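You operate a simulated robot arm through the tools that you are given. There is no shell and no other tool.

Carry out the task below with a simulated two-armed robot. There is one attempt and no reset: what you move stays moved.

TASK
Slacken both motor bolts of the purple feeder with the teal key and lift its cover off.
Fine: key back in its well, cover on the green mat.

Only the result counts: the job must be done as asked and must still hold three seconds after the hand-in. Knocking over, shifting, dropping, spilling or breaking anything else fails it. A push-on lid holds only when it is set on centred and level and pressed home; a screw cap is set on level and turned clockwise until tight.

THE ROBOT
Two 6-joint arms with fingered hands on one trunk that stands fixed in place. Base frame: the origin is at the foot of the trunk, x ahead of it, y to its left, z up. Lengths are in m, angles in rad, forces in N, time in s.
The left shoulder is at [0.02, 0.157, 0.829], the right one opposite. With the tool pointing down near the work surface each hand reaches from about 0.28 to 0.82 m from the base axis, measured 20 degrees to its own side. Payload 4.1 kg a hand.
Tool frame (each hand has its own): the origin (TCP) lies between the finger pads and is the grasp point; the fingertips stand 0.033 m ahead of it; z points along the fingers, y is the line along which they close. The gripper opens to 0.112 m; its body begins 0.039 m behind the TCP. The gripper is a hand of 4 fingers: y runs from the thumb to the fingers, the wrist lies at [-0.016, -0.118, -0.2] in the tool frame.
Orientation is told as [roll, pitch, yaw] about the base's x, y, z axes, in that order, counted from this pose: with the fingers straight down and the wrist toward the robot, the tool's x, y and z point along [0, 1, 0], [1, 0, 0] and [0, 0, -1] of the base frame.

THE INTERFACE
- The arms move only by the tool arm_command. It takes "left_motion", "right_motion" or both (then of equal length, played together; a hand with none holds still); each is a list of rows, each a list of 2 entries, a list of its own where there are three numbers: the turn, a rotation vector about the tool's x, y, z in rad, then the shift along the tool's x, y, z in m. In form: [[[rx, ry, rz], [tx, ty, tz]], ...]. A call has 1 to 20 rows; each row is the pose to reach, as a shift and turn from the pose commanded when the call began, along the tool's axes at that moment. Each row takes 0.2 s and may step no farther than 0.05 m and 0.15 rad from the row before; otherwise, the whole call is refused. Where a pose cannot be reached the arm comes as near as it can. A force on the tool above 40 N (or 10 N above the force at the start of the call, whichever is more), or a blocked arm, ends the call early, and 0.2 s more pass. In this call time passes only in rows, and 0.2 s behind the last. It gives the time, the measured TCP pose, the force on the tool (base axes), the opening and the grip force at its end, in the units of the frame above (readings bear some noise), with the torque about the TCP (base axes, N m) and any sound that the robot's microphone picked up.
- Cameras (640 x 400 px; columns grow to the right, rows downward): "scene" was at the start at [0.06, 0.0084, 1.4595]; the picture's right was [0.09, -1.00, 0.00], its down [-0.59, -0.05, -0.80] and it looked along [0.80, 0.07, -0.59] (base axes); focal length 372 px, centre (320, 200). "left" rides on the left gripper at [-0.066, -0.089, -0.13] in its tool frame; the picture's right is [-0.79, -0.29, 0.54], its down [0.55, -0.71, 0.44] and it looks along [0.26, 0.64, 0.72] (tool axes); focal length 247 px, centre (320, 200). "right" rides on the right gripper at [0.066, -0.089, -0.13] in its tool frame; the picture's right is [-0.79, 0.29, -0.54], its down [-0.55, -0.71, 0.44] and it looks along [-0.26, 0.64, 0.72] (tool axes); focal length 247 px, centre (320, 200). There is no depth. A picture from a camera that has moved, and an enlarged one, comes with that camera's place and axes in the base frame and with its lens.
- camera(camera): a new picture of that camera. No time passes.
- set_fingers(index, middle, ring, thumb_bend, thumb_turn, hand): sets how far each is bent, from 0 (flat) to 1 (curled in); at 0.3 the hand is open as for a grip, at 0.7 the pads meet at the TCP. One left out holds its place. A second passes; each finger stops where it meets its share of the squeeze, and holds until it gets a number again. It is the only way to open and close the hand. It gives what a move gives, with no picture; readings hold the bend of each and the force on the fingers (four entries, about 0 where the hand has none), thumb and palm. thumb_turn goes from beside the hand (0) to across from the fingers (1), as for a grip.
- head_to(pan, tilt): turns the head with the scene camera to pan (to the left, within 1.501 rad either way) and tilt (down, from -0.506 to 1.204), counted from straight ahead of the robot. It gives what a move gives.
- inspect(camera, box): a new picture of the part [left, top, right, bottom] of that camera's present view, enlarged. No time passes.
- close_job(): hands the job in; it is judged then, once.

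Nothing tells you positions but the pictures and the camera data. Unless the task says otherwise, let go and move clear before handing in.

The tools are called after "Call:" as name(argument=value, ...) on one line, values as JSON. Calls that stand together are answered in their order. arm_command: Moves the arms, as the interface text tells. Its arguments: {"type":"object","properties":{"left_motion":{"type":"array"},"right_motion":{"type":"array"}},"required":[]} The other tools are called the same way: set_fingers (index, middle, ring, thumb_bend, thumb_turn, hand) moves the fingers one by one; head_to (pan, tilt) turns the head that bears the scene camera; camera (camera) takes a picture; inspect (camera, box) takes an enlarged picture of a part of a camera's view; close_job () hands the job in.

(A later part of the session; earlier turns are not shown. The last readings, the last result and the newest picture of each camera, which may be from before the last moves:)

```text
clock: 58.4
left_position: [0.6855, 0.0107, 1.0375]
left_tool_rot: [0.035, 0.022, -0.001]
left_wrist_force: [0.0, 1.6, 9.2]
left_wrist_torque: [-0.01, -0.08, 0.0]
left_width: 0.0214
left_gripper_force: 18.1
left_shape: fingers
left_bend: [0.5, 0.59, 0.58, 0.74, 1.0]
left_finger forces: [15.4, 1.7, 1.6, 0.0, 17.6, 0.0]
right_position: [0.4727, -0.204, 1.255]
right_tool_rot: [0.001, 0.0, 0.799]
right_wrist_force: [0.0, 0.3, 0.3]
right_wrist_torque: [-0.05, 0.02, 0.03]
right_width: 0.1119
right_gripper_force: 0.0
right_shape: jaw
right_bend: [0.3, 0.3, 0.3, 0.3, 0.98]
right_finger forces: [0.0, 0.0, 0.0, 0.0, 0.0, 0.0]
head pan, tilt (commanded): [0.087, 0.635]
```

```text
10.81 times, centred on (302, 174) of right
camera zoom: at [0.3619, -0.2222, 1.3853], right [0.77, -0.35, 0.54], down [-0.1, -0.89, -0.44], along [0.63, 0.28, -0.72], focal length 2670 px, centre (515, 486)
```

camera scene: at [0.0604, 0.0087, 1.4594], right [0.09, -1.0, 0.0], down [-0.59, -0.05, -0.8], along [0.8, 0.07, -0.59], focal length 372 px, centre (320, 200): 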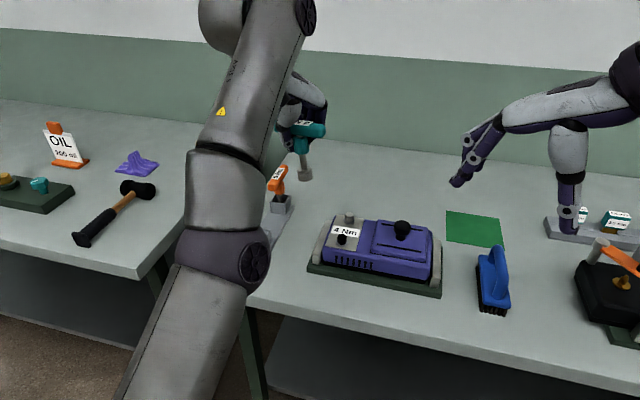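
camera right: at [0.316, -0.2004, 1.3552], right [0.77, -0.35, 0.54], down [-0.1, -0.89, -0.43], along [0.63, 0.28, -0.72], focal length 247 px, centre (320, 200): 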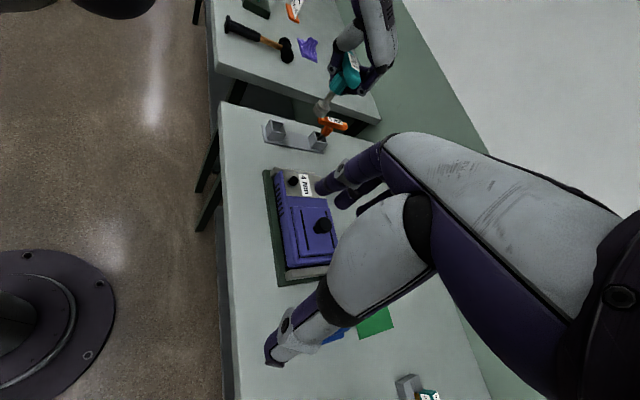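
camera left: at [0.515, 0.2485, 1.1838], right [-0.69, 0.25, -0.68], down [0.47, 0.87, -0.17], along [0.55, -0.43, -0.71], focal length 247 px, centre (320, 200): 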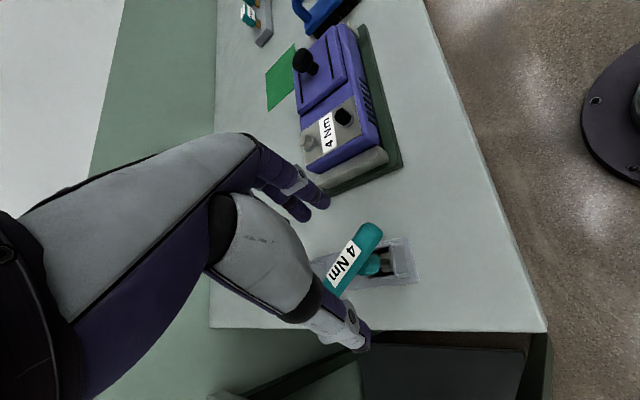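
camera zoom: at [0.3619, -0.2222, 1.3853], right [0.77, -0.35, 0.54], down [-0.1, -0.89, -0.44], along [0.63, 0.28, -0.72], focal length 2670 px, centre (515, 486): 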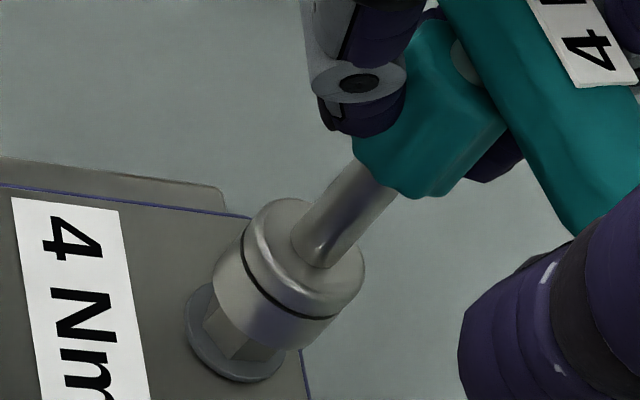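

The bolt moved another 20° and the socket has dropped about 2 mm: the hex is starting to engage. I press down a bit more to seat it.

Call:
arm_command(left_motion=[[[0, 0, 0], [0, 0, 0.0015]], [[0.001, -0.0007, -0.03], [0, -0.0004, 0.003]], [[0.002, -0.0014, -0.06], [-0.0001, -0.0008, 0.004]]])

Call:
inspect(camera="scene", box=[332, 200, 368, 226])

Call:
inspect(camera="right", box=[282, 155, 322, 192])

```text
clock: 59.2
left_position: [0.6845, 0.0103, 1.0367]
left_tool_rot: [0.033, 0.019, 0.058]
left_wrist_force: [0.3, 3.3, 25.4]
left_wrist_torque: [-0.17, -0.14, 0.06]
left_width: 0.0216
left_gripper_force: 22.5
left_shape: fingers
left_bend: [0.49, 0.59, 0.58, 0.75, 1.0]
left_finger forces: [19.8, 1.3, 2.1, 0.0, 21.8, 0.1]
right_position: [0.4714, -0.2037, 1.2542]
right_tool_rot: [0.0, -0.001, 0.799]
right_wrist_force: [-0.4, 0.3, -0.9]
right_wrist_torque: [-0.03, 0.0, 0.02]
right_width: 0.112
right_gripper_force: 0.0
right_shape: jaw
right_bend: [0.3, 0.3, 0.3, 0.3, 0.98]
right_finger forces: [0.0, 0.1, 0.0, 0.0, 0.0, 0.0]
head pan, tilt (commanded): [0.087, 0.635]
```

```text
15.38 times, centred on (350, 213) of scene
camera zoom: at [0.0593, 0.0086, 1.4595], right [0.09, -1.0, 0.0], down [-0.59, -0.05, -0.81], along [0.8, 0.07, -0.59], focal length 5724 px, centre (-142, 0)
```

zoom: 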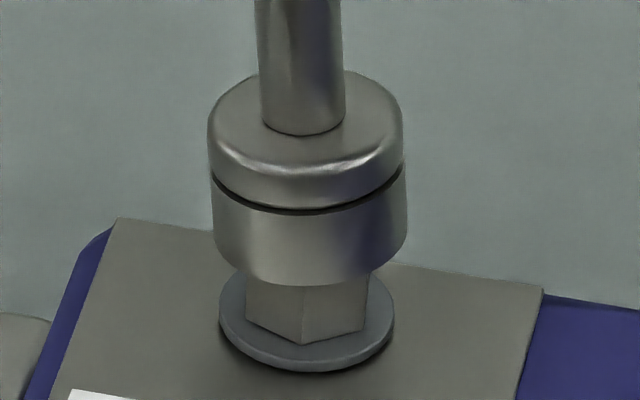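

```text
10.81 times, centred on (302, 174) of right
camera zoom: at [0.3614, -0.2222, 1.3855], right [0.77, -0.35, 0.54], down [-0.1, -0.89, -0.44], along [0.63, 0.28, -0.72], focal length 2670 px, centre (515, 486)
```

zoom: 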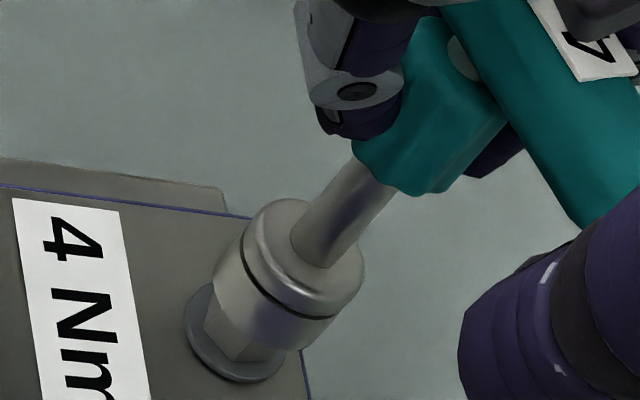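

The hex is now seated (about 2.6 mm, like on the black bolt, and it turns in step), but this yaw is at the end of my reach. I lift off, swing back and take another stroke.

Call:
arm_command(left_motion=[[[0, 0, 0], [0.0003, -0.0002, -0.009]], [[-0.0046, 0.0027, 0.14], [0.0015, 0.0022, -0.009]], [[-0.0092, 0.0053, 0.28], [0.0027, 0.0045, -0.009]], [[-0.0139, 0.008, 0.4197], [0.0039, 0.0068, -0.009]], [[-0.0184, 0.0106, 0.5576], [0.0051, 0.0092, -0.009]], [[-0.0184, 0.0106, 0.5576], [0.0049, 0.0092, -0.0045]]])

Call:
inspect(camera="scene", box=[332, 200, 368, 226])

Call:
inspect(camera="right", box=[282, 155, 322, 192])

```text
clock: 60.6
left_position: [0.6948, 0.0145, 1.0401]
left_tool_rot: [0.032, 0.02, -0.502]
left_wrist_force: [0.0, -1.3, 5.0]
left_wrist_torque: [-0.07, -0.02, -0.06]
left_width: 0.0216
left_gripper_force: 16.6
left_shape: fingers
left_bend: [0.49, 0.59, 0.59, 0.75, 1.0]
left_finger forces: [15.1, 1.1, 0.9, 0.1, 16.3, 0.0]
right_position: [0.4721, -0.2045, 1.2561]
right_tool_rot: [-0.001, 0.0, 0.8]
right_wrist_force: [-0.1, 1.1, 0.5]
right_wrist_torque: [-0.01, 0.05, 0.02]
right_width: 0.1117
right_gripper_force: 0.0
right_shape: jaw
right_bend: [0.3, 0.3, 0.3, 0.3, 0.98]
right_finger forces: [0.0, 0.1, 0.0, 0.1, 0.0, 0.0]
head pan, tilt (commanded): [0.087, 0.635]
```

```text
15.38 times, centred on (350, 213) of scene
camera zoom: at [0.0599, 0.0083, 1.4595], right [0.09, -1.0, 0.0], down [-0.59, -0.05, -0.8], along [0.8, 0.07, -0.59], focal length 5724 px, centre (-142, 0)
```

zoom: 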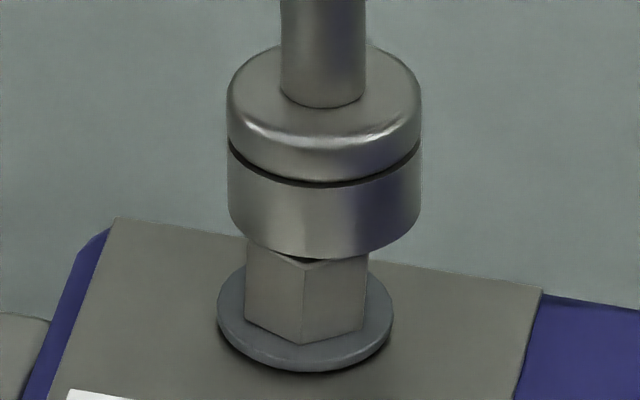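

```text
10.81 times, centred on (302, 174) of right
camera zoom: at [0.3619, -0.2224, 1.3853], right [0.77, -0.35, 0.54], down [-0.1, -0.89, -0.44], along [0.63, 0.28, -0.72], focal length 2670 px, centre (515, 486)
```

zoom: 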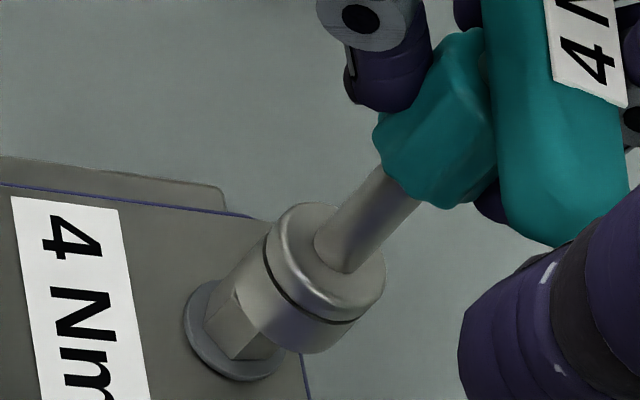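

The socket sits about 3 mm too far out; I hop it back over the centre, press, and stroke again.

Call:
arm_command(left_motion=[[[0, 0, 0], [0, -0.0034, -0.0019]], [[0, 0, 0], [0, -0.0034, 0.0012]], [[0.0045, -0.0028, -0.1399], [-0.0023, -0.0051, 0.0013]], [[0.009, -0.0056, -0.2798], [-0.0047, -0.0066, 0.0014]], [[0.0134, -0.0084, -0.4197], [-0.0073, -0.0075, 0.0014]], [[0.0176, -0.011, -0.5496], [-0.0098, -0.0082, 0.0014]]])

Call:
inspect(camera="scene", box=[332, 200, 368, 226])

Call:
inspect(camera="right", box=[282, 155, 322, 192])

```text
clock: 62.0
left_position: [0.6821, 0.011, 1.0385]
left_tool_rot: [0.033, 0.021, 0.054]
left_wrist_force: [1.5, -1.6, 18.7]
left_wrist_torque: [-0.17, -0.41, 0.0]
left_width: 0.0219
left_gripper_force: 17.9
left_shape: fingers
left_bend: [0.48, 0.59, 0.59, 0.76, 1.0]
left_finger forces: [18.1, 0.8, 0.6, 0.0, 16.7, 0.1]
right_position: [0.4711, -0.2047, 1.256]
right_tool_rot: [0.001, -0.001, 0.799]
right_wrist_force: [-0.3, 0.1, 0.6]
right_wrist_torque: [-0.01, 0.04, 0.0]
right_width: 0.1117
right_gripper_force: 0.1
right_shape: jaw
right_bend: [0.3, 0.3, 0.3, 0.3, 0.98]
right_finger forces: [0.0, 0.1, 0.0, 0.1, 0.0, 0.0]
head pan, tilt (commanded): [0.087, 0.635]
```

```text
15.38 times, centred on (350, 213) of scene
camera zoom: at [0.0595, 0.0085, 1.4595], right [0.09, -1.0, 0.0], down [-0.59, -0.05, -0.81], along [0.8, 0.07, -0.59], focal length 5724 px, centre (-142, 0)
```

zoom: 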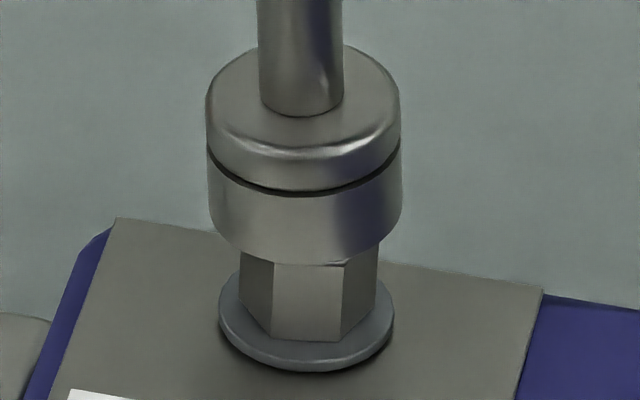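

```text
10.81 times, centred on (302, 174) of right
camera zoom: at [0.3616, -0.2223, 1.3854], right [0.77, -0.35, 0.54], down [-0.1, -0.89, -0.44], along [0.63, 0.28, -0.72], focal length 2670 px, centre (515, 486)
```

zoom: 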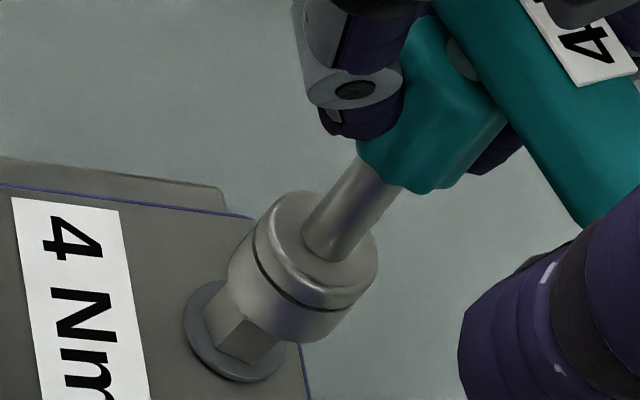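

That stroke carried the silver bolt about 33° (now near 80° in all). One more: lift, swing back and look before setting down.

Call:
arm_command(left_motion=[[[0, 0, 0], [0.0003, -0.0002, -0.009]], [[-0.0046, 0.0029, 0.1384], [0.0021, 0.0015, -0.009]], [[-0.0091, 0.0058, 0.2768], [0.0039, 0.0032, -0.009]], [[-0.0137, 0.0087, 0.4152], [0.0057, 0.0049, -0.009]], [[-0.0183, 0.0116, 0.5536], [0.0074, 0.0066, -0.0089]]])

Call:
inspect(camera="scene", box=[332, 200, 368, 226])

Call:
inspect(camera="right", box=[282, 155, 322, 192])

```text
clock: 63.2
left_position: [0.6885, 0.0178, 1.0448]
left_tool_rot: [0.03, 0.024, -0.504]
left_wrist_force: [-0.2, 0.7, -0.9]
left_wrist_torque: [0.02, 0.02, -0.04]
left_width: 0.0225
left_gripper_force: 15.4
left_shape: fingers
left_bend: [0.48, 0.59, 0.59, 0.76, 1.0]
left_finger forces: [14.4, 1.3, 0.8, 0.0, 15.6, 0.0]
right_position: [0.4706, -0.2049, 1.2555]
right_tool_rot: [0.002, 0.001, 0.801]
right_wrist_force: [-0.5, 0.1, 0.5]
right_wrist_torque: [-0.03, -0.02, -0.01]
right_width: 0.1119
right_gripper_force: 0.0
right_shape: jaw
right_bend: [0.3, 0.3, 0.3, 0.3, 0.98]
right_finger forces: [0.0, 0.0, 0.0, 0.1, 0.1, 0.1]
head pan, tilt (commanded): [0.087, 0.635]
```

```text
15.38 times, centred on (350, 213) of scene
camera zoom: at [0.0599, 0.0083, 1.4595], right [0.09, -1.0, 0.0], down [-0.59, -0.05, -0.8], along [0.8, 0.07, -0.59], focal length 5724 px, centre (-142, 0)
```

zoom: 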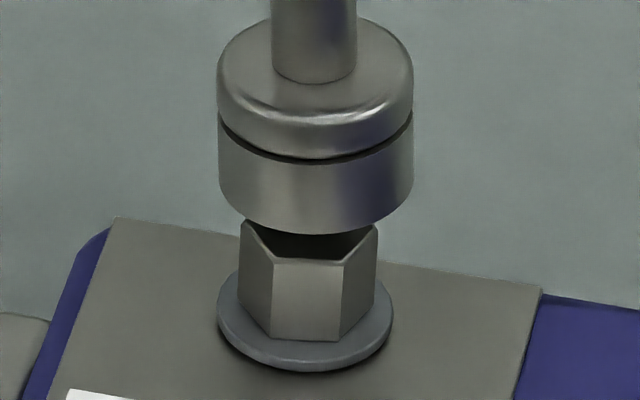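

```text
10.81 times, centred on (302, 174) of right
camera zoom: at [0.3619, -0.2224, 1.3853], right [0.77, -0.35, 0.54], down [-0.1, -0.89, -0.44], along [0.63, 0.28, -0.72], focal length 2670 px, centre (515, 486)
```

zoom: 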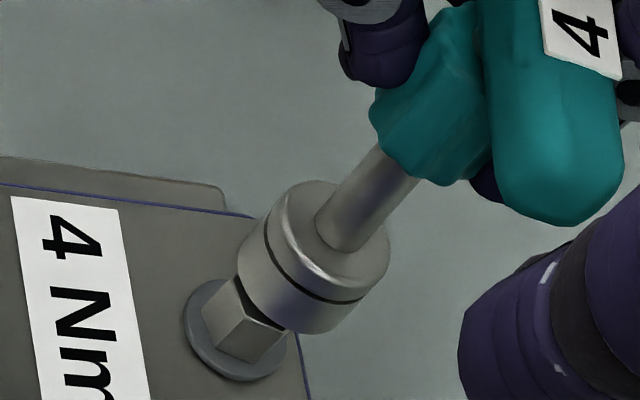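

Call:
arm_command(left_motion=[[[0, 0, 0], [-0.0011, -0.0017, 0.003]], [[0, 0, 0], [-0.0011, -0.0017, 0.0053]], [[0.0042, -0.0034, -0.1399], [-0.0041, -0.0032, 0.0055]], [[0.0084, -0.0067, -0.2797], [-0.0072, -0.0044, 0.0055]], [[0.0126, -0.0101, -0.4196], [-0.0104, -0.005, 0.0055]], [[0.0165, -0.0132, -0.5495], [-0.0134, -0.0052, 0.0055]]])

Call:
inspect(camera="scene", box=[332, 200, 368, 226])

Call:
inspect(camera="right", box=[282, 155, 322, 192])

```text
clock: 64.6
left_position: [0.6763, 0.0087, 1.0393]
left_tool_rot: [0.033, 0.022, 0.046]
left_wrist_force: [-0.7, 0.8, -1.4]
left_wrist_torque: [0.0, 0.06, 0.03]
left_width: 0.0222
left_gripper_force: 16.1
left_shape: fingers
left_bend: [0.48, 0.59, 0.59, 0.76, 1.0]
left_finger forces: [14.3, 1.2, 0.7, 0.1, 15.5, 0.0]
right_position: [0.4724, -0.2049, 1.255]
right_tool_rot: [0.0, 0.0, 0.799]
right_wrist_force: [-0.1, 1.0, 0.2]
right_wrist_torque: [0.0, -0.02, -0.01]
right_width: 0.1121
right_gripper_force: 0.0
right_shape: jaw
right_bend: [0.3, 0.3, 0.3, 0.3, 0.98]
right_finger forces: [0.0, 0.0, 0.0, 0.0, 0.0, 0.0]
head pan, tilt (commanded): [0.087, 0.635]
```

```text
15.38 times, centred on (350, 213) of scene
camera zoom: at [0.0601, 0.0086, 1.4595], right [0.09, -1.0, 0.0], down [-0.59, -0.05, -0.8], along [0.8, 0.07, -0.59], focal length 5724 px, centre (-142, 0)
```

zoom: 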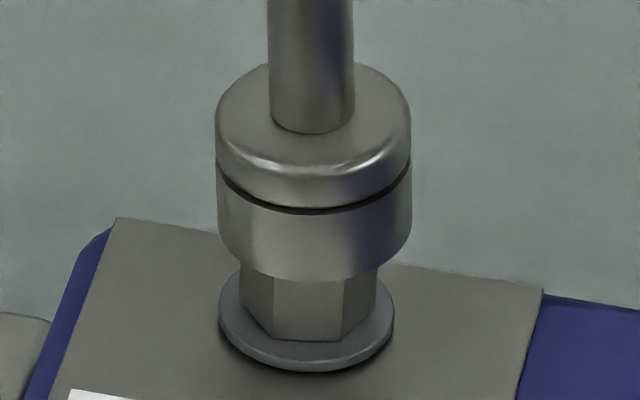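

```text
10.81 times, centred on (302, 174) of right
camera zoom: at [0.3621, -0.2222, 1.3853], right [0.77, -0.35, 0.54], down [-0.1, -0.89, -0.44], along [0.63, 0.28, -0.72], focal length 2670 px, centre (515, 486)
```

zoom: 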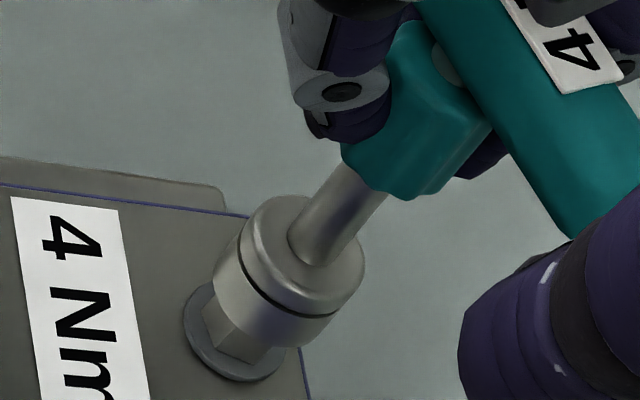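

No press that time, so no turn. The silver bolt has turned about 80° and the black one 90°; I'll now test whether the cover is free. I lift the key away to the left with the left hand while the right hand swings round toward the knob.

Call:
arm_command(left_motion=[[[0, 0, 0], [0.001, -0.0007, -0.03]], [[-0.0043, 0.0029, 0.1299], [0.0331, -0.0297, -0.0483]], [[-0.0086, 0.0057, 0.2598], [0.0694, -0.0532, -0.0566]], [[-0.0129, 0.0086, 0.3897], [0.1052, -0.0716, -0.055]]], right_motion=[[[0, 0, 0.135], [0, 0, 0]], [[0, 0, 0.27], [0, 0, 0]], [[0, 0, 0.405], [0, 0, 0]], [[0, 0, 0.54], [0, 0, 0]]])

Call:
camera(camera="scene")

Call:
camera(camera="right")

Call:
camera(camera="left")

```text
clock: 65.6
left_position: [0.6028, 0.1083, 1.0981]
left_tool_rot: [0.031, 0.021, -0.346]
left_wrist_force: [-0.3, -0.8, -2.3]
left_wrist_torque: [0.08, 0.07, 0.04]
left_width: 0.0222
left_gripper_force: 15.8
left_shape: fingers
left_bend: [0.48, 0.59, 0.59, 0.76, 1.0]
left_finger forces: [14.2, 1.3, 0.7, 0.1, 15.3, 0.0]
right_position: [0.4714, -0.2039, 1.2544]
right_tool_rot: [0.001, 0.001, 0.256]
right_wrist_force: [0.5, -0.7, -0.7]
right_wrist_torque: [0.05, 0.03, -0.01]
right_width: 0.1121
right_gripper_force: 0.0
right_shape: jaw
right_bend: [0.3, 0.3, 0.3, 0.3, 0.98]
right_finger forces: [0.0, 0.0, 0.1, 0.0, 0.1, 0.1]
head pan, tilt (commanded): [0.087, 0.635]
```

```text
taken
camera scene: at [0.0605, 0.0078, 1.4594], right [0.09, -1.0, 0.0], down [-0.59, -0.05, -0.8], along [0.8, 0.07, -0.59], focal length 372 px, centre (320, 200)
```

scene: 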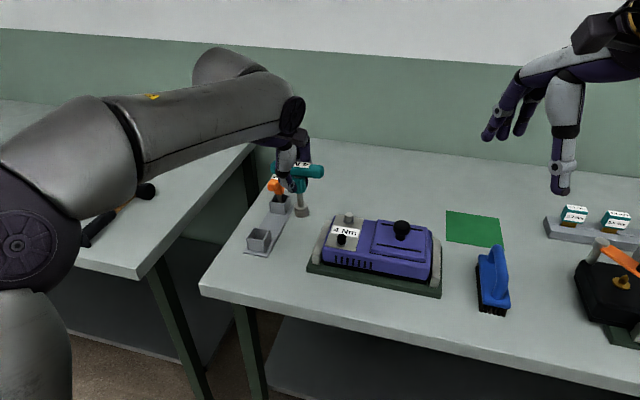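

```text
taken
camera right: at [0.3688, -0.1641, 1.3853], right [0.48, -0.69, 0.54], down [-0.55, -0.72, -0.44], along [0.69, -0.09, -0.72], focal length 247 px, centre (320, 200)
```

right: 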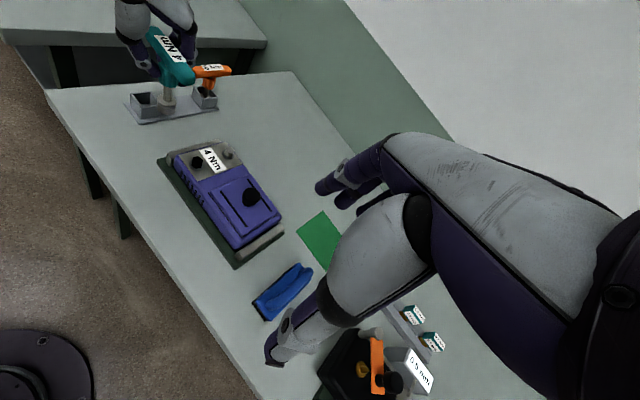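

```text
taken
camera left: at [0.4977, 0.0716, 1.2282], right [-0.54, -0.63, -0.56], down [-0.49, 0.78, -0.4], along [0.68, 0.05, -0.73], focal length 247 px, centre (320, 200)
```

left: 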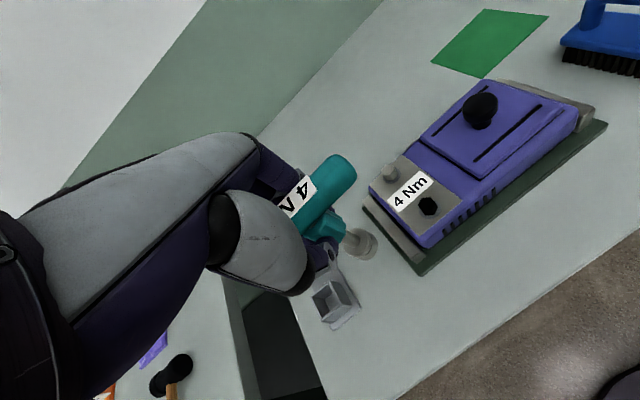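

The feeder is clear to view. I inspect the bolts and the cover closely.

Call:
inspect(camera="scene", box=[310, 200, 450, 300])

Call:
inspect(camera="left", box=[370, 70, 610, 270])

Call:
inspect(camera="right", box=[150, 130, 300, 270])

Call:
inspect(camera="scene", box=[326, 205, 366, 250])

```text
4.00 times, centred on (380, 250) of scene
camera zoom: at [0.0605, 0.0078, 1.4594], right [0.09, -1.0, 0.0], down [-0.59, -0.05, -0.8], along [0.8, 0.07, -0.59], focal length 1488 px, centre (80, 0)
```

zoom: 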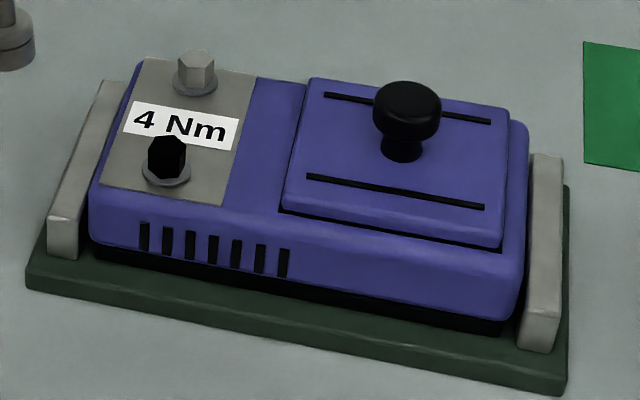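

```text
2.00 times, centred on (490, 170) of left
camera zoom: at [0.4977, 0.0716, 1.2282], right [-0.54, -0.63, -0.56], down [-0.49, 0.78, -0.4], along [0.68, 0.05, -0.73], focal length 494 px, centre (-20, 260)
```

zoom: 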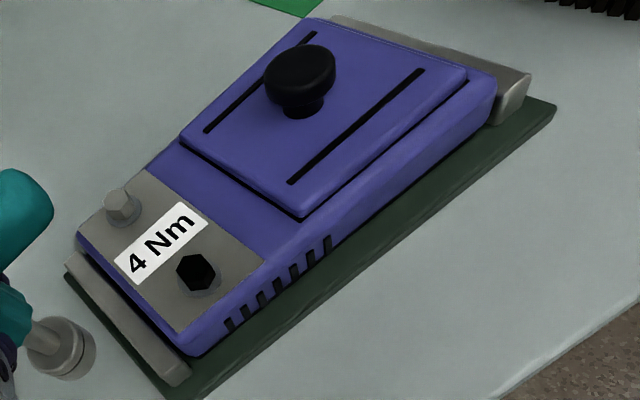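

```text
2.86 times, centred on (225, 200) of right
camera zoom: at [0.3688, -0.1641, 1.3853], right [0.48, -0.69, 0.54], down [-0.55, -0.72, -0.44], along [0.69, -0.09, -0.72], focal length 706 px, centre (591, 200)
```

zoom: 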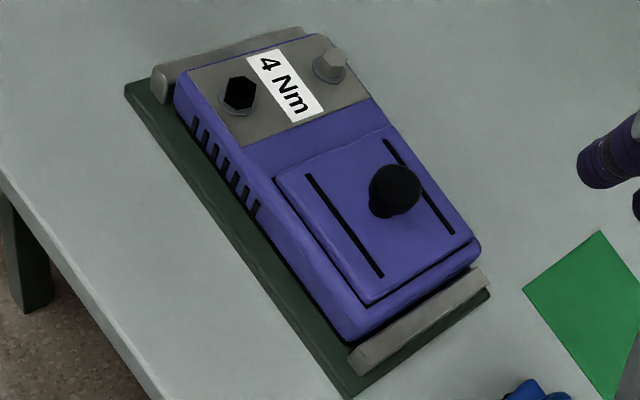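

```text
8.89 times, centred on (346, 228) of scene
camera zoom: at [0.0605, 0.0078, 1.4594], right [0.09, -1.0, 0.0], down [-0.59, -0.05, -0.8], along [0.8, 0.07, -0.59], focal length 3307 px, centre (89, -44)
```

zoom: 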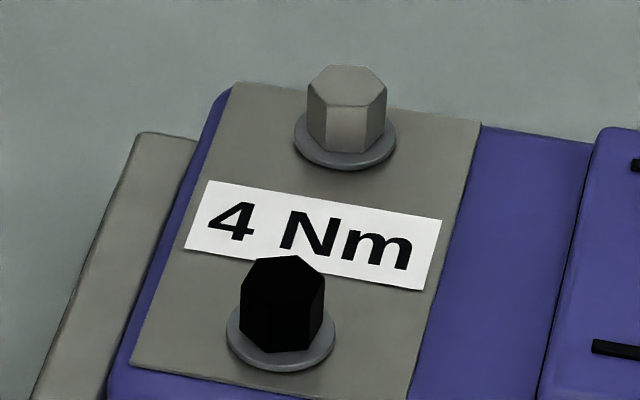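

Both bolts look unchanged in height. I bring the right hand over the black knob (head centre about (0.64, -0.106, 0.97)), tilted slightly forward, and move the left hand with the key farther aside.

Call:
arm_command(left_motion=[[[0, 0, 0], [0.012, -0.0061, 0.0005]], [[0, 0, 0], [0.0239, -0.0122, 0.001]], [[0, 0, 0], [0.0359, -0.0183, 0.0015]], [[0, 0, 0], [0.0479, -0.0243, 0.002]], [[0, 0, 0], [0.0598, -0.0304, 0.0025]], [[0, 0, 0], [0.0718, -0.0365, 0.003]]], right_motion=[[[-0.0417, -0.0074, 0.0593], [0.0087, 0.0313, 0.0324]], [[-0.0833, -0.0148, 0.1187], [0.0173, 0.0626, 0.0648]], [[-0.125, -0.0223, 0.178], [0.026, 0.094, 0.0972]], [[-0.1667, -0.0297, 0.2373], [0.0347, 0.1253, 0.1296]], [[-0.2083, -0.0371, 0.2967], [0.0433, 0.1566, 0.162]], [[-0.25, -0.0445, 0.356], [0.052, 0.1879, 0.1944]]])

Call:
camera(camera="right")

Call:
camera(camera="scene")

```text
clock: 67.0
left_position: [0.5915, 0.1875, 1.0998]
left_tool_rot: [0.031, 0.023, -0.343]
left_wrist_force: [-0.5, -0.8, -1.2]
left_wrist_torque: [0.06, 0.01, 0.06]
left_width: 0.0222
left_gripper_force: 15.9
left_shape: fingers
left_bend: [0.48, 0.59, 0.59, 0.76, 1.0]
left_finger forces: [14.1, 1.2, 0.7, 0.1, 15.2, 0.1]
right_position: [0.639, -0.1061, 1.0601]
right_tool_rot: [0.001, -0.252, -0.098]
right_wrist_force: [-0.2, -0.5, -0.5]
right_wrist_torque: [0.06, 0.04, 0.03]
right_width: 0.112
right_gripper_force: 0.2
right_shape: jaw
right_bend: [0.3, 0.3, 0.3, 0.3, 0.98]
right_finger forces: [0.0, 0.0, 0.1, 0.0, 0.0, 0.1]
head pan, tilt (commanded): [0.087, 0.635]
```

```text
taken
camera right: at [0.5275, -0.0287, 1.1657], right [0.06, -0.8, 0.59], down [-0.63, -0.49, -0.6], along [0.77, -0.33, -0.54], focal length 247 px, centre (320, 200)
```

right: 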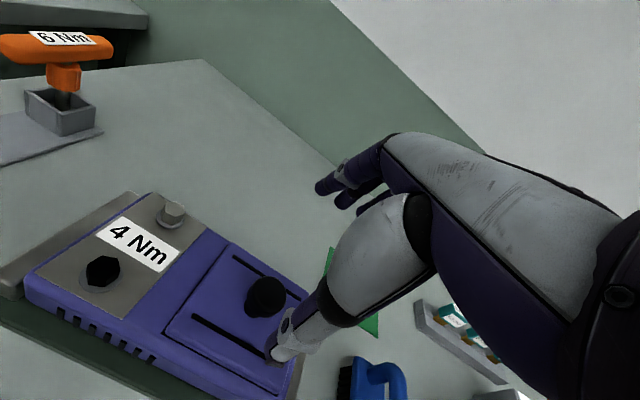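

```text
taken
camera scene: at [0.0595, 0.008, 1.4595], right [0.09, -1.0, 0.0], down [-0.59, -0.05, -0.81], along [0.8, 0.07, -0.59], focal length 372 px, centre (320, 200)
```

scene: 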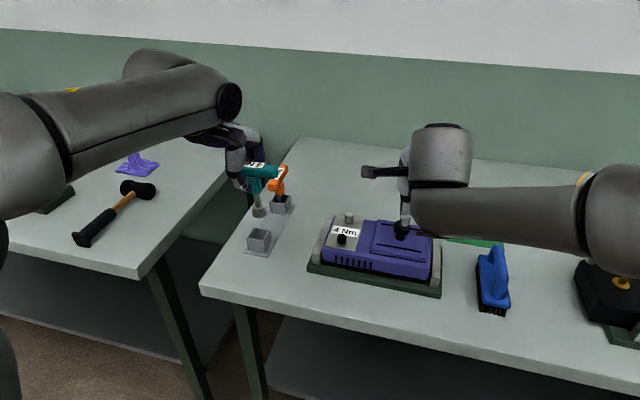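

The knob is right under the right hand. I half-close the thumb so it clears the cover plate, then lower onto the knob.

Call:
set_fingers(hand="right", index=0.42, middle=0.42, ring=0.42, thumb_bend=0.48, thumb_turn=1.0)

Call:
arm_command(right_motion=[[[0, 0, 0], [0.0003, -0.006, 0.0268]], [[0, 0, 0], [0.0005, -0.0125, 0.0527]], [[0, 0, 0], [0.0008, -0.0158, 0.066]]])

Call:
camera(camera="right")

Call:
inspect(camera="left", box=[380, 0, 640, 220])

```text
clock: 68.0
left_position: [0.5923, 0.1887, 1.0999]
left_tool_rot: [0.031, 0.024, -0.344]
left_wrist_force: [0.3, -0.6, -1.3]
left_wrist_torque: [0.04, 0.04, -0.01]
left_width: 0.0224
left_gripper_force: 15.8
left_shape: fingers
left_bend: [0.48, 0.59, 0.59, 0.76, 1.0]
left_finger forces: [14.1, 1.3, 0.7, 0.0, 15.3, 0.0]
right_position: [0.6408, -0.106, 1.0618]
right_tool_rot: [0.0, -0.254, -0.098]
right_wrist_force: [-0.1, -0.1, -1.2]
right_wrist_torque: [0.01, -0.01, 0.01]
right_width: 0.0723
right_gripper_force: 0.0
right_shape: fingers
right_bend: [0.42, 0.42, 0.42, 0.48, 1.0]
right_finger forces: [0.1, 0.0, 0.0, 0.1, 0.0, 0.0]
head pan, tilt (commanded): [0.087, 0.635]
```

```text
clock: 68.8
left_position: [0.5917, 0.1892, 1.0994]
left_tool_rot: [0.031, 0.023, -0.346]
left_wrist_force: [0.8, 0.8, -1.8]
left_wrist_torque: [-0.03, 0.02, -0.04]
left_width: 0.0221
left_gripper_force: 15.4
left_shape: fingers
left_bend: [0.48, 0.59, 0.59, 0.76, 1.0]
left_finger forces: [14.2, 1.2, 0.7, 0.0, 15.1, 0.0]
right_position: [0.6416, -0.1053, 0.992]
right_tool_rot: [0.003, -0.255, -0.097]
right_wrist_force: [-0.1, 0.5, 0.1]
right_wrist_torque: [0.0, 0.07, -0.03]
right_width: 0.0722
right_gripper_force: 0.0
right_shape: fingers
right_bend: [0.42, 0.42, 0.42, 0.48, 1.0]
right_finger forces: [0.0, 0.1, 0.1, 0.0, 0.0, 0.0]
head pan, tilt (commanded): [0.087, 0.635]
```

```text
taken
camera right: at [0.5292, -0.0276, 1.0974], right [0.06, -0.8, 0.59], down [-0.63, -0.49, -0.6], along [0.77, -0.33, -0.54], focal length 247 px, centre (320, 200)
```

right: 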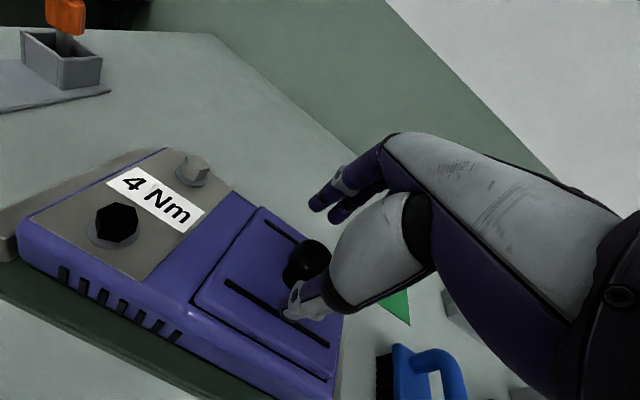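

```text
1.82 times, centred on (510, 110) of left
camera zoom: at [0.487, 0.1517, 1.2296], right [-0.54, -0.63, -0.56], down [-0.49, 0.78, -0.4], along [0.68, 0.05, -0.73], focal length 449 px, centre (-26, 364)
```

zoom: 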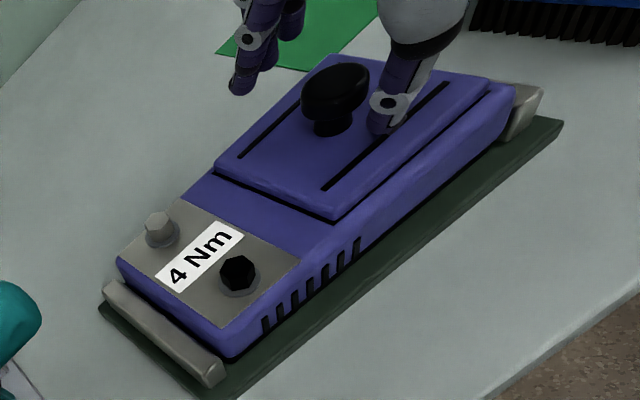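

Call:
arm_command(right_motion=[[[0, 0, 0], [0, -0.0011, 0.0043]], [[0, 0, 0], [0, -0.0022, 0.0087]]])

Call:
inspect(camera="left", box=[470, 10, 610, 110])

```text
clock: 69.4
left_position: [0.5926, 0.1881, 1.0996]
left_tool_rot: [0.031, 0.021, -0.343]
left_wrist_force: [0.0, -0.2, -1.8]
left_wrist_torque: [0.04, -0.02, 0.0]
left_width: 0.0225
left_gripper_force: 15.5
left_shape: fingers
left_bend: [0.48, 0.59, 0.59, 0.76, 1.0]
left_finger forces: [14.1, 1.1, 0.7, 0.0, 15.2, 0.0]
right_position: [0.6407, -0.1063, 0.9881]
right_tool_rot: [0.002, -0.261, -0.1]
right_wrist_force: [-3.9, 0.3, 23.6]
right_wrist_torque: [0.19, 0.97, -0.02]
right_width: 0.0727
right_gripper_force: 11.5
right_shape: fingers
right_bend: [0.42, 0.42, 0.42, 0.48, 1.0]
right_finger forces: [0.0, 0.0, 0.0, 0.0, 23.1, 0.0]
head pan, tilt (commanded): [0.087, 0.635]
```

```text
4.00 times, centred on (540, 60) of left
camera zoom: at [0.4865, 0.1518, 1.2299], right [-0.54, -0.63, -0.56], down [-0.49, 0.78, -0.4], along [0.69, 0.05, -0.73], focal length 988 px, centre (-560, 760)
```

zoom: 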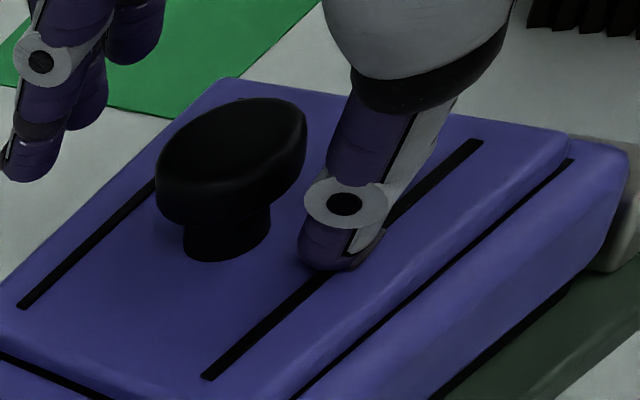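

The thumb tip touches the cover plate (24 N), so I back up a few millimetres and then close on the knob.

Call:
arm_command(right_motion=[[[0, 0, 0], [0, 0.002, -0.0077]]])

Call:
set_fingers(hand="right", index=0.8, middle=0.8, ring=0.8, thumb_bend=0.8)

Call:
inspect(camera="left", box=[440, 0, 640, 120])

Call:
camera(camera="right")

```text
clock: 69.8
left_position: [0.5921, 0.1895, 1.1006]
left_tool_rot: [0.03, 0.021, -0.345]
left_wrist_force: [0.7, -0.2, -1.4]
left_wrist_torque: [0.05, 0.04, 0.02]
left_width: 0.022
left_gripper_force: 15.8
left_shape: fingers
left_bend: [0.48, 0.59, 0.59, 0.76, 1.0]
left_finger forces: [14.1, 1.2, 0.6, 0.0, 15.2, 0.1]
right_position: [0.6403, -0.1057, 0.9912]
right_tool_rot: [-0.002, -0.248, -0.099]
right_wrist_force: [-0.2, -0.2, -0.5]
right_wrist_torque: [0.02, 0.04, 0.01]
right_width: 0.0713
right_gripper_force: 0.0
right_shape: fingers
right_bend: [0.42, 0.42, 0.42, 0.48, 1.0]
right_finger forces: [0.0, 0.0, 0.0, 0.0, 0.0, 0.1]
head pan, tilt (commanded): [0.087, 0.635]
```

```text
clock: 70.8
left_position: [0.5929, 0.1897, 1.1]
left_tool_rot: [0.032, 0.023, -0.342]
left_wrist_force: [-0.6, -0.5, -1.4]
left_wrist_torque: [0.02, 0.02, 0.02]
left_width: 0.0222
left_gripper_force: 15.8
left_shape: fingers
left_bend: [0.48, 0.59, 0.59, 0.76, 1.0]
left_finger forces: [14.1, 1.3, 0.7, 0.0, 15.2, 0.0]
right_position: [0.6416, -0.1054, 0.9921]
right_tool_rot: [0.0, -0.252, -0.097]
right_wrist_force: [-0.5, -0.2, 0.6]
right_wrist_torque: [-0.03, 0.03, 0.0]
right_width: 0.0288
right_gripper_force: 20.2
right_shape: fingers
right_bend: [0.57, 0.6, 0.8, 0.65, 1.0]
right_finger forces: [10.3, 9.8, 0.0, 0.0, 20.1, 0.0]
head pan, tilt (commanded): [0.087, 0.635]
```

```text
3.20 times, centred on (540, 60) of left
camera zoom: at [0.4871, 0.1517, 1.2296], right [-0.54, -0.63, -0.56], down [-0.49, 0.78, -0.4], along [0.68, 0.05, -0.73], focal length 790 px, centre (-384, 648)
```

zoom: 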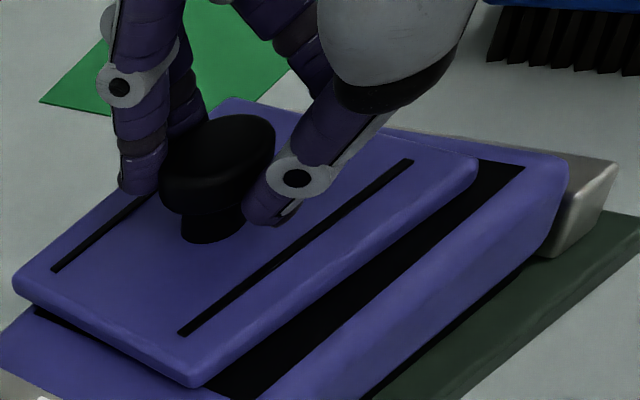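

```text
taken
camera right: at [0.5293, -0.0281, 1.0958], right [0.06, -0.8, 0.59], down [-0.63, -0.49, -0.6], along [0.77, -0.34, -0.54], focal length 247 px, centre (320, 200)
```

right: 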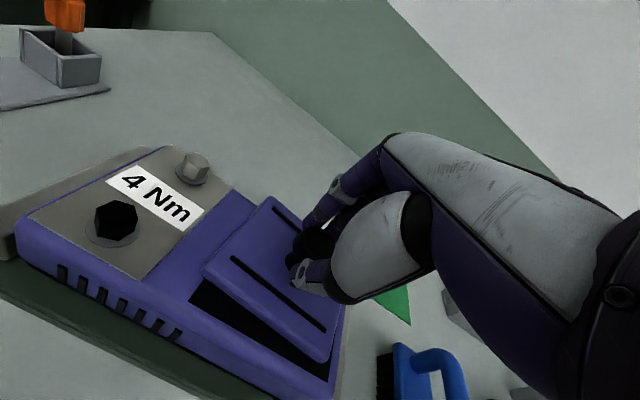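

The cover has come loose from its seat as the fingers closed on the knob. I lift it gently and look.

Call:
arm_command(right_motion=[[[0, 0, 0], [0, 0.0037, -0.0145]], [[0, 0, 0], [0, 0.0075, -0.0291]], [[0, 0, 0], [0, 0.0125, -0.0484]]])

Call:
camera(camera="right")

Call:
inspect(camera="left", box=[380, 0, 640, 200])

Call:
inspect(camera="scene", box=[300, 180, 520, 310])

```text
clock: 71.6
left_position: [0.5927, 0.188, 1.0999]
left_tool_rot: [0.032, 0.022, -0.344]
left_wrist_force: [-0.4, -0.8, -0.7]
left_wrist_torque: [0.06, 0.0, 0.05]
left_width: 0.0222
left_gripper_force: 15.6
left_shape: fingers
left_bend: [0.48, 0.59, 0.59, 0.76, 1.0]
left_finger forces: [14.2, 1.2, 0.8, 0.0, 15.3, 0.0]
right_position: [0.6412, -0.1066, 1.0415]
right_tool_rot: [-0.001, -0.251, -0.099]
right_wrist_force: [-0.2, 0.3, -1.3]
right_wrist_torque: [0.02, 0.01, 0.0]
right_width: 0.0289
right_gripper_force: 19.9
right_shape: fingers
right_bend: [0.57, 0.6, 0.8, 0.65, 1.0]
right_finger forces: [10.3, 9.5, 0.1, 0.0, 19.7, 0.1]
head pan, tilt (commanded): [0.087, 0.635]
```

```text
taken
camera right: at [0.5295, -0.0284, 1.1463], right [0.06, -0.8, 0.59], down [-0.63, -0.49, -0.6], along [0.77, -0.34, -0.54], focal length 247 px, centre (320, 200)
```

right: 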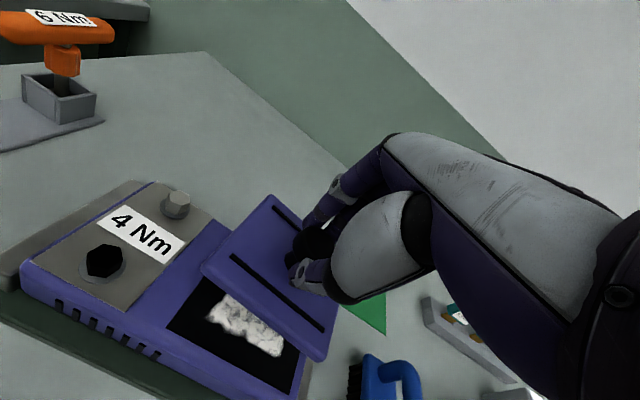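

```text
2.00 times, centred on (510, 100) of left
camera zoom: at [0.4873, 0.1516, 1.2296], right [-0.54, -0.63, -0.56], down [-0.49, 0.78, -0.4], along [0.68, 0.05, -0.73], focal length 494 px, centre (-60, 400)
```

zoom: 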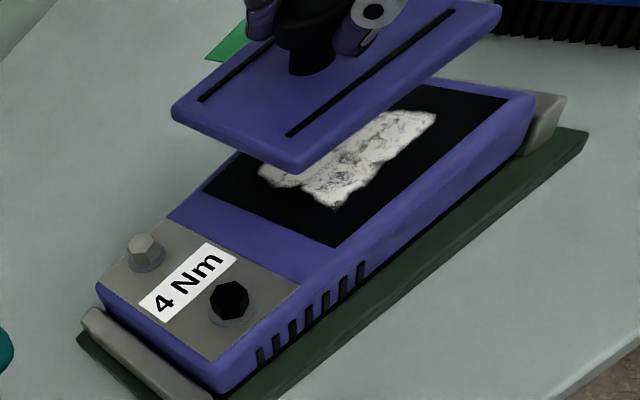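

```text
2.91 times, centred on (410, 245) of scene
camera zoom: at [0.0602, 0.0083, 1.4594], right [0.09, -1.0, 0.0], down [-0.59, -0.05, -0.8], along [0.8, 0.07, -0.59], focal length 1082 px, centre (58, 69)
```

zoom: 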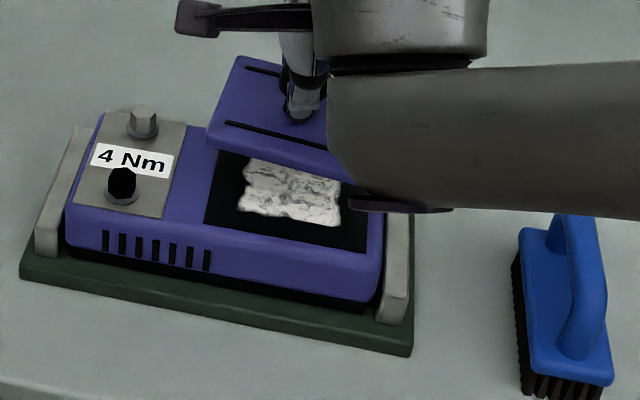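

The cover is free and level in the right hand. I carry it over toward the green mat (centre about (0.784, -0.312)), turning it 0.11 rad to line up.

Call:
arm_command(right_motion=[[[0, 0.0046, -0.0178], [-0.0332, 0.026, 0.0033]], [[0, 0.0091, -0.0355], [-0.0664, 0.052, 0.0065]], [[0, 0.0137, -0.0533], [-0.0996, 0.0781, 0.0098]], [[0, 0.0183, -0.071], [-0.1327, 0.1041, 0.013]], [[0, 0.0228, -0.0888], [-0.1659, 0.1301, 0.0163]], [[0, 0.0274, -0.1065], [-0.1991, 0.1561, 0.0195]]])

Call:
camera(camera="scene")

Call:
camera(camera="right")

Call:
camera(camera="left")

```text
clock: 73.0
left_position: [0.5916, 0.1891, 1.1]
left_tool_rot: [0.03, 0.023, -0.344]
left_wrist_force: [0.7, 0.4, -1.9]
left_wrist_torque: [0.0, 0.04, 0.02]
left_width: 0.0222
left_gripper_force: 15.7
left_shape: fingers
left_bend: [0.48, 0.59, 0.59, 0.76, 1.0]
left_finger forces: [14.2, 1.2, 0.6, 0.0, 15.2, 0.0]
right_position: [0.7761, -0.3186, 1.0611]
right_tool_rot: [0.001, -0.252, 0.01]
right_wrist_force: [-0.4, 0.3, 0.3]
right_wrist_torque: [-0.01, 0.01, -0.03]
right_width: 0.0285
right_gripper_force: 19.8
right_shape: fingers
right_bend: [0.57, 0.6, 0.8, 0.66, 1.0]
right_finger forces: [10.3, 10.1, 0.0, 0.0, 19.5, 0.1]
head pan, tilt (commanded): [0.087, 0.635]
```

```text
taken
camera scene: at [0.0596, 0.0087, 1.4595], right [0.09, -1.0, 0.0], down [-0.59, -0.05, -0.8], along [0.8, 0.07, -0.59], focal length 372 px, centre (320, 200)
```

scene: 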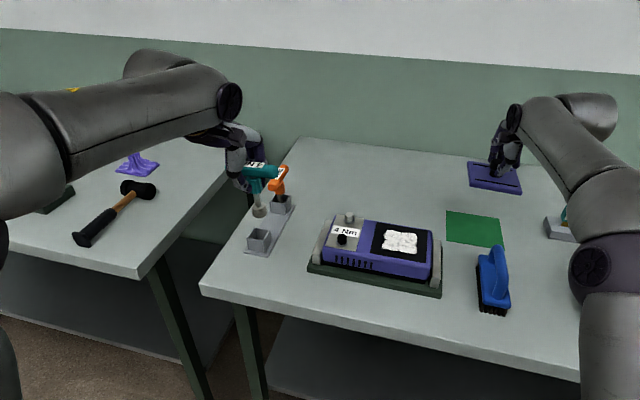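

```text
taken
camera right: at [0.6565, -0.2534, 1.165], right [0.15, -0.79, 0.59], down [-0.57, -0.56, -0.6], along [0.81, -0.25, -0.54], focal length 247 px, centre (320, 200)
```

right: 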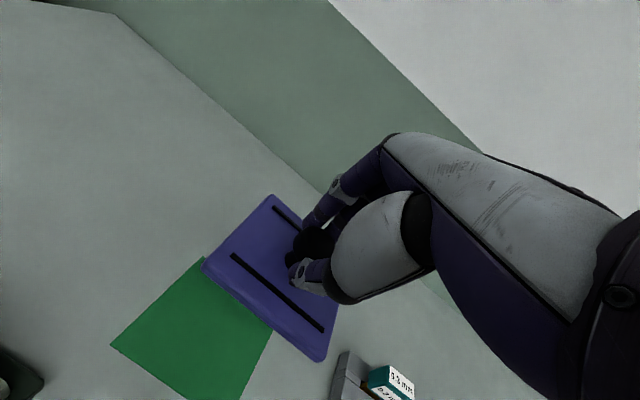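

```text
taken
camera left: at [0.4867, 0.152, 1.2298], right [-0.54, -0.63, -0.56], down [-0.49, 0.78, -0.4], along [0.68, 0.05, -0.73], focal length 247 px, centre (320, 200)
```

left: 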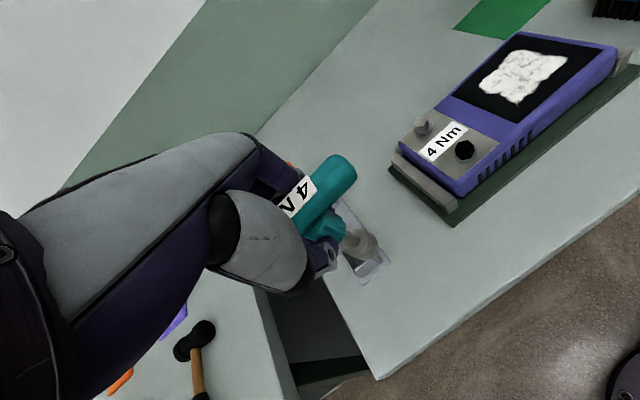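

The cover hangs squarely above the mat (cover centre about (0.781, -0.311), mat about (0.782, -0.309)). I lower it.

Call:
arm_command(right_motion=[[[0, 0, 0], [0, -0.0075, 0.0291]], [[0, 0, 0], [0, -0.015, 0.0581]], [[0, 0, 0], [0, -0.0224, 0.0872]], [[0, 0, 0], [0, -0.0299, 0.1162]], [[0, 0, 0], [0, -0.0324, 0.1259]]])

Call:
camera(camera="scene")

Call:
camera(camera="right")

Call:
inspect(camera="scene", box=[420, 180, 540, 260])

```text
clock: 74.2
left_position: [0.5926, 0.1882, 1.0994]
left_tool_rot: [0.032, 0.023, -0.345]
left_wrist_force: [-0.4, 0.2, -0.7]
left_wrist_torque: [0.01, 0.01, 0.05]
left_width: 0.0224
left_gripper_force: 15.9
left_shape: fingers
left_bend: [0.48, 0.59, 0.59, 0.76, 1.0]
left_finger forces: [14.2, 1.2, 0.6, 0.1, 15.2, 0.0]
right_position: [0.7763, -0.3179, 0.9316]
right_tool_rot: [0.002, -0.252, 0.012]
right_wrist_force: [-0.5, -0.1, -0.7]
right_wrist_torque: [-0.01, 0.03, 0.0]
right_width: 0.0286
right_gripper_force: 19.7
right_shape: fingers
right_bend: [0.57, 0.6, 0.8, 0.66, 1.0]
right_finger forces: [10.4, 10.1, 0.0, 0.1, 19.5, 0.1]
head pan, tilt (commanded): [0.087, 0.635]
```

```text
taken
camera scene: at [0.06, 0.0085, 1.4595], right [0.09, -1.0, 0.0], down [-0.59, -0.05, -0.8], along [0.8, 0.07, -0.59], focal length 372 px, centre (320, 200)
```

scene: 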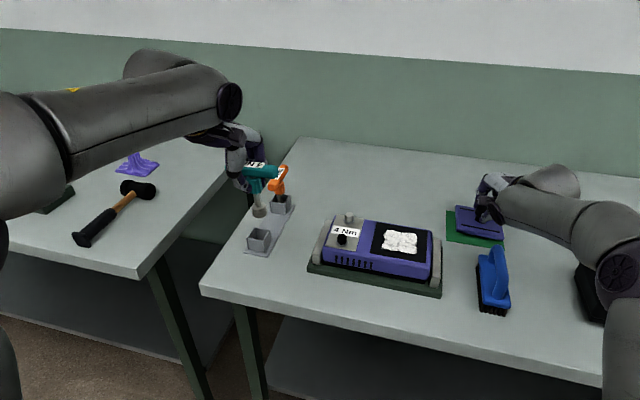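

```text
taken
camera right: at [0.6569, -0.2535, 1.035], right [0.15, -0.79, 0.59], down [-0.57, -0.56, -0.6], along [0.81, -0.25, -0.54], focal length 247 px, centre (320, 200)
```

right: 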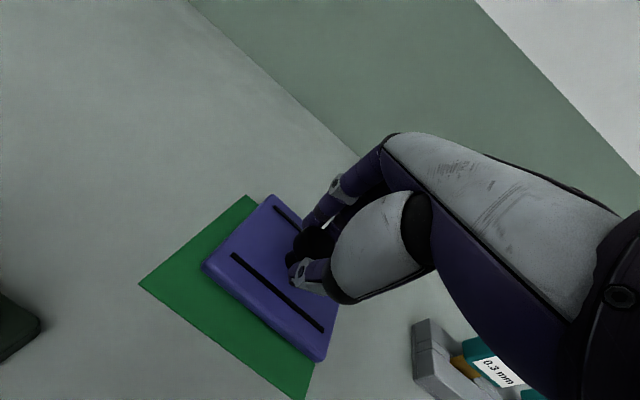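

```text
5.00 times, centred on (480, 220) of scene
camera zoom: at [0.06, 0.0085, 1.4595], right [0.09, -1.0, 0.0], down [-0.59, -0.05, -0.8], along [0.8, 0.07, -0.59], focal length 1860 px, centre (-480, 100)
```

zoom: 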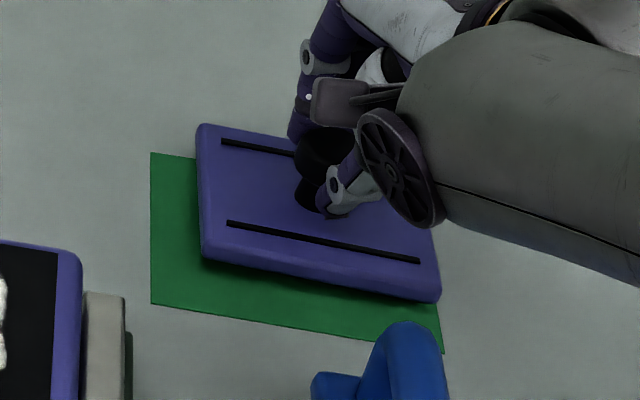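

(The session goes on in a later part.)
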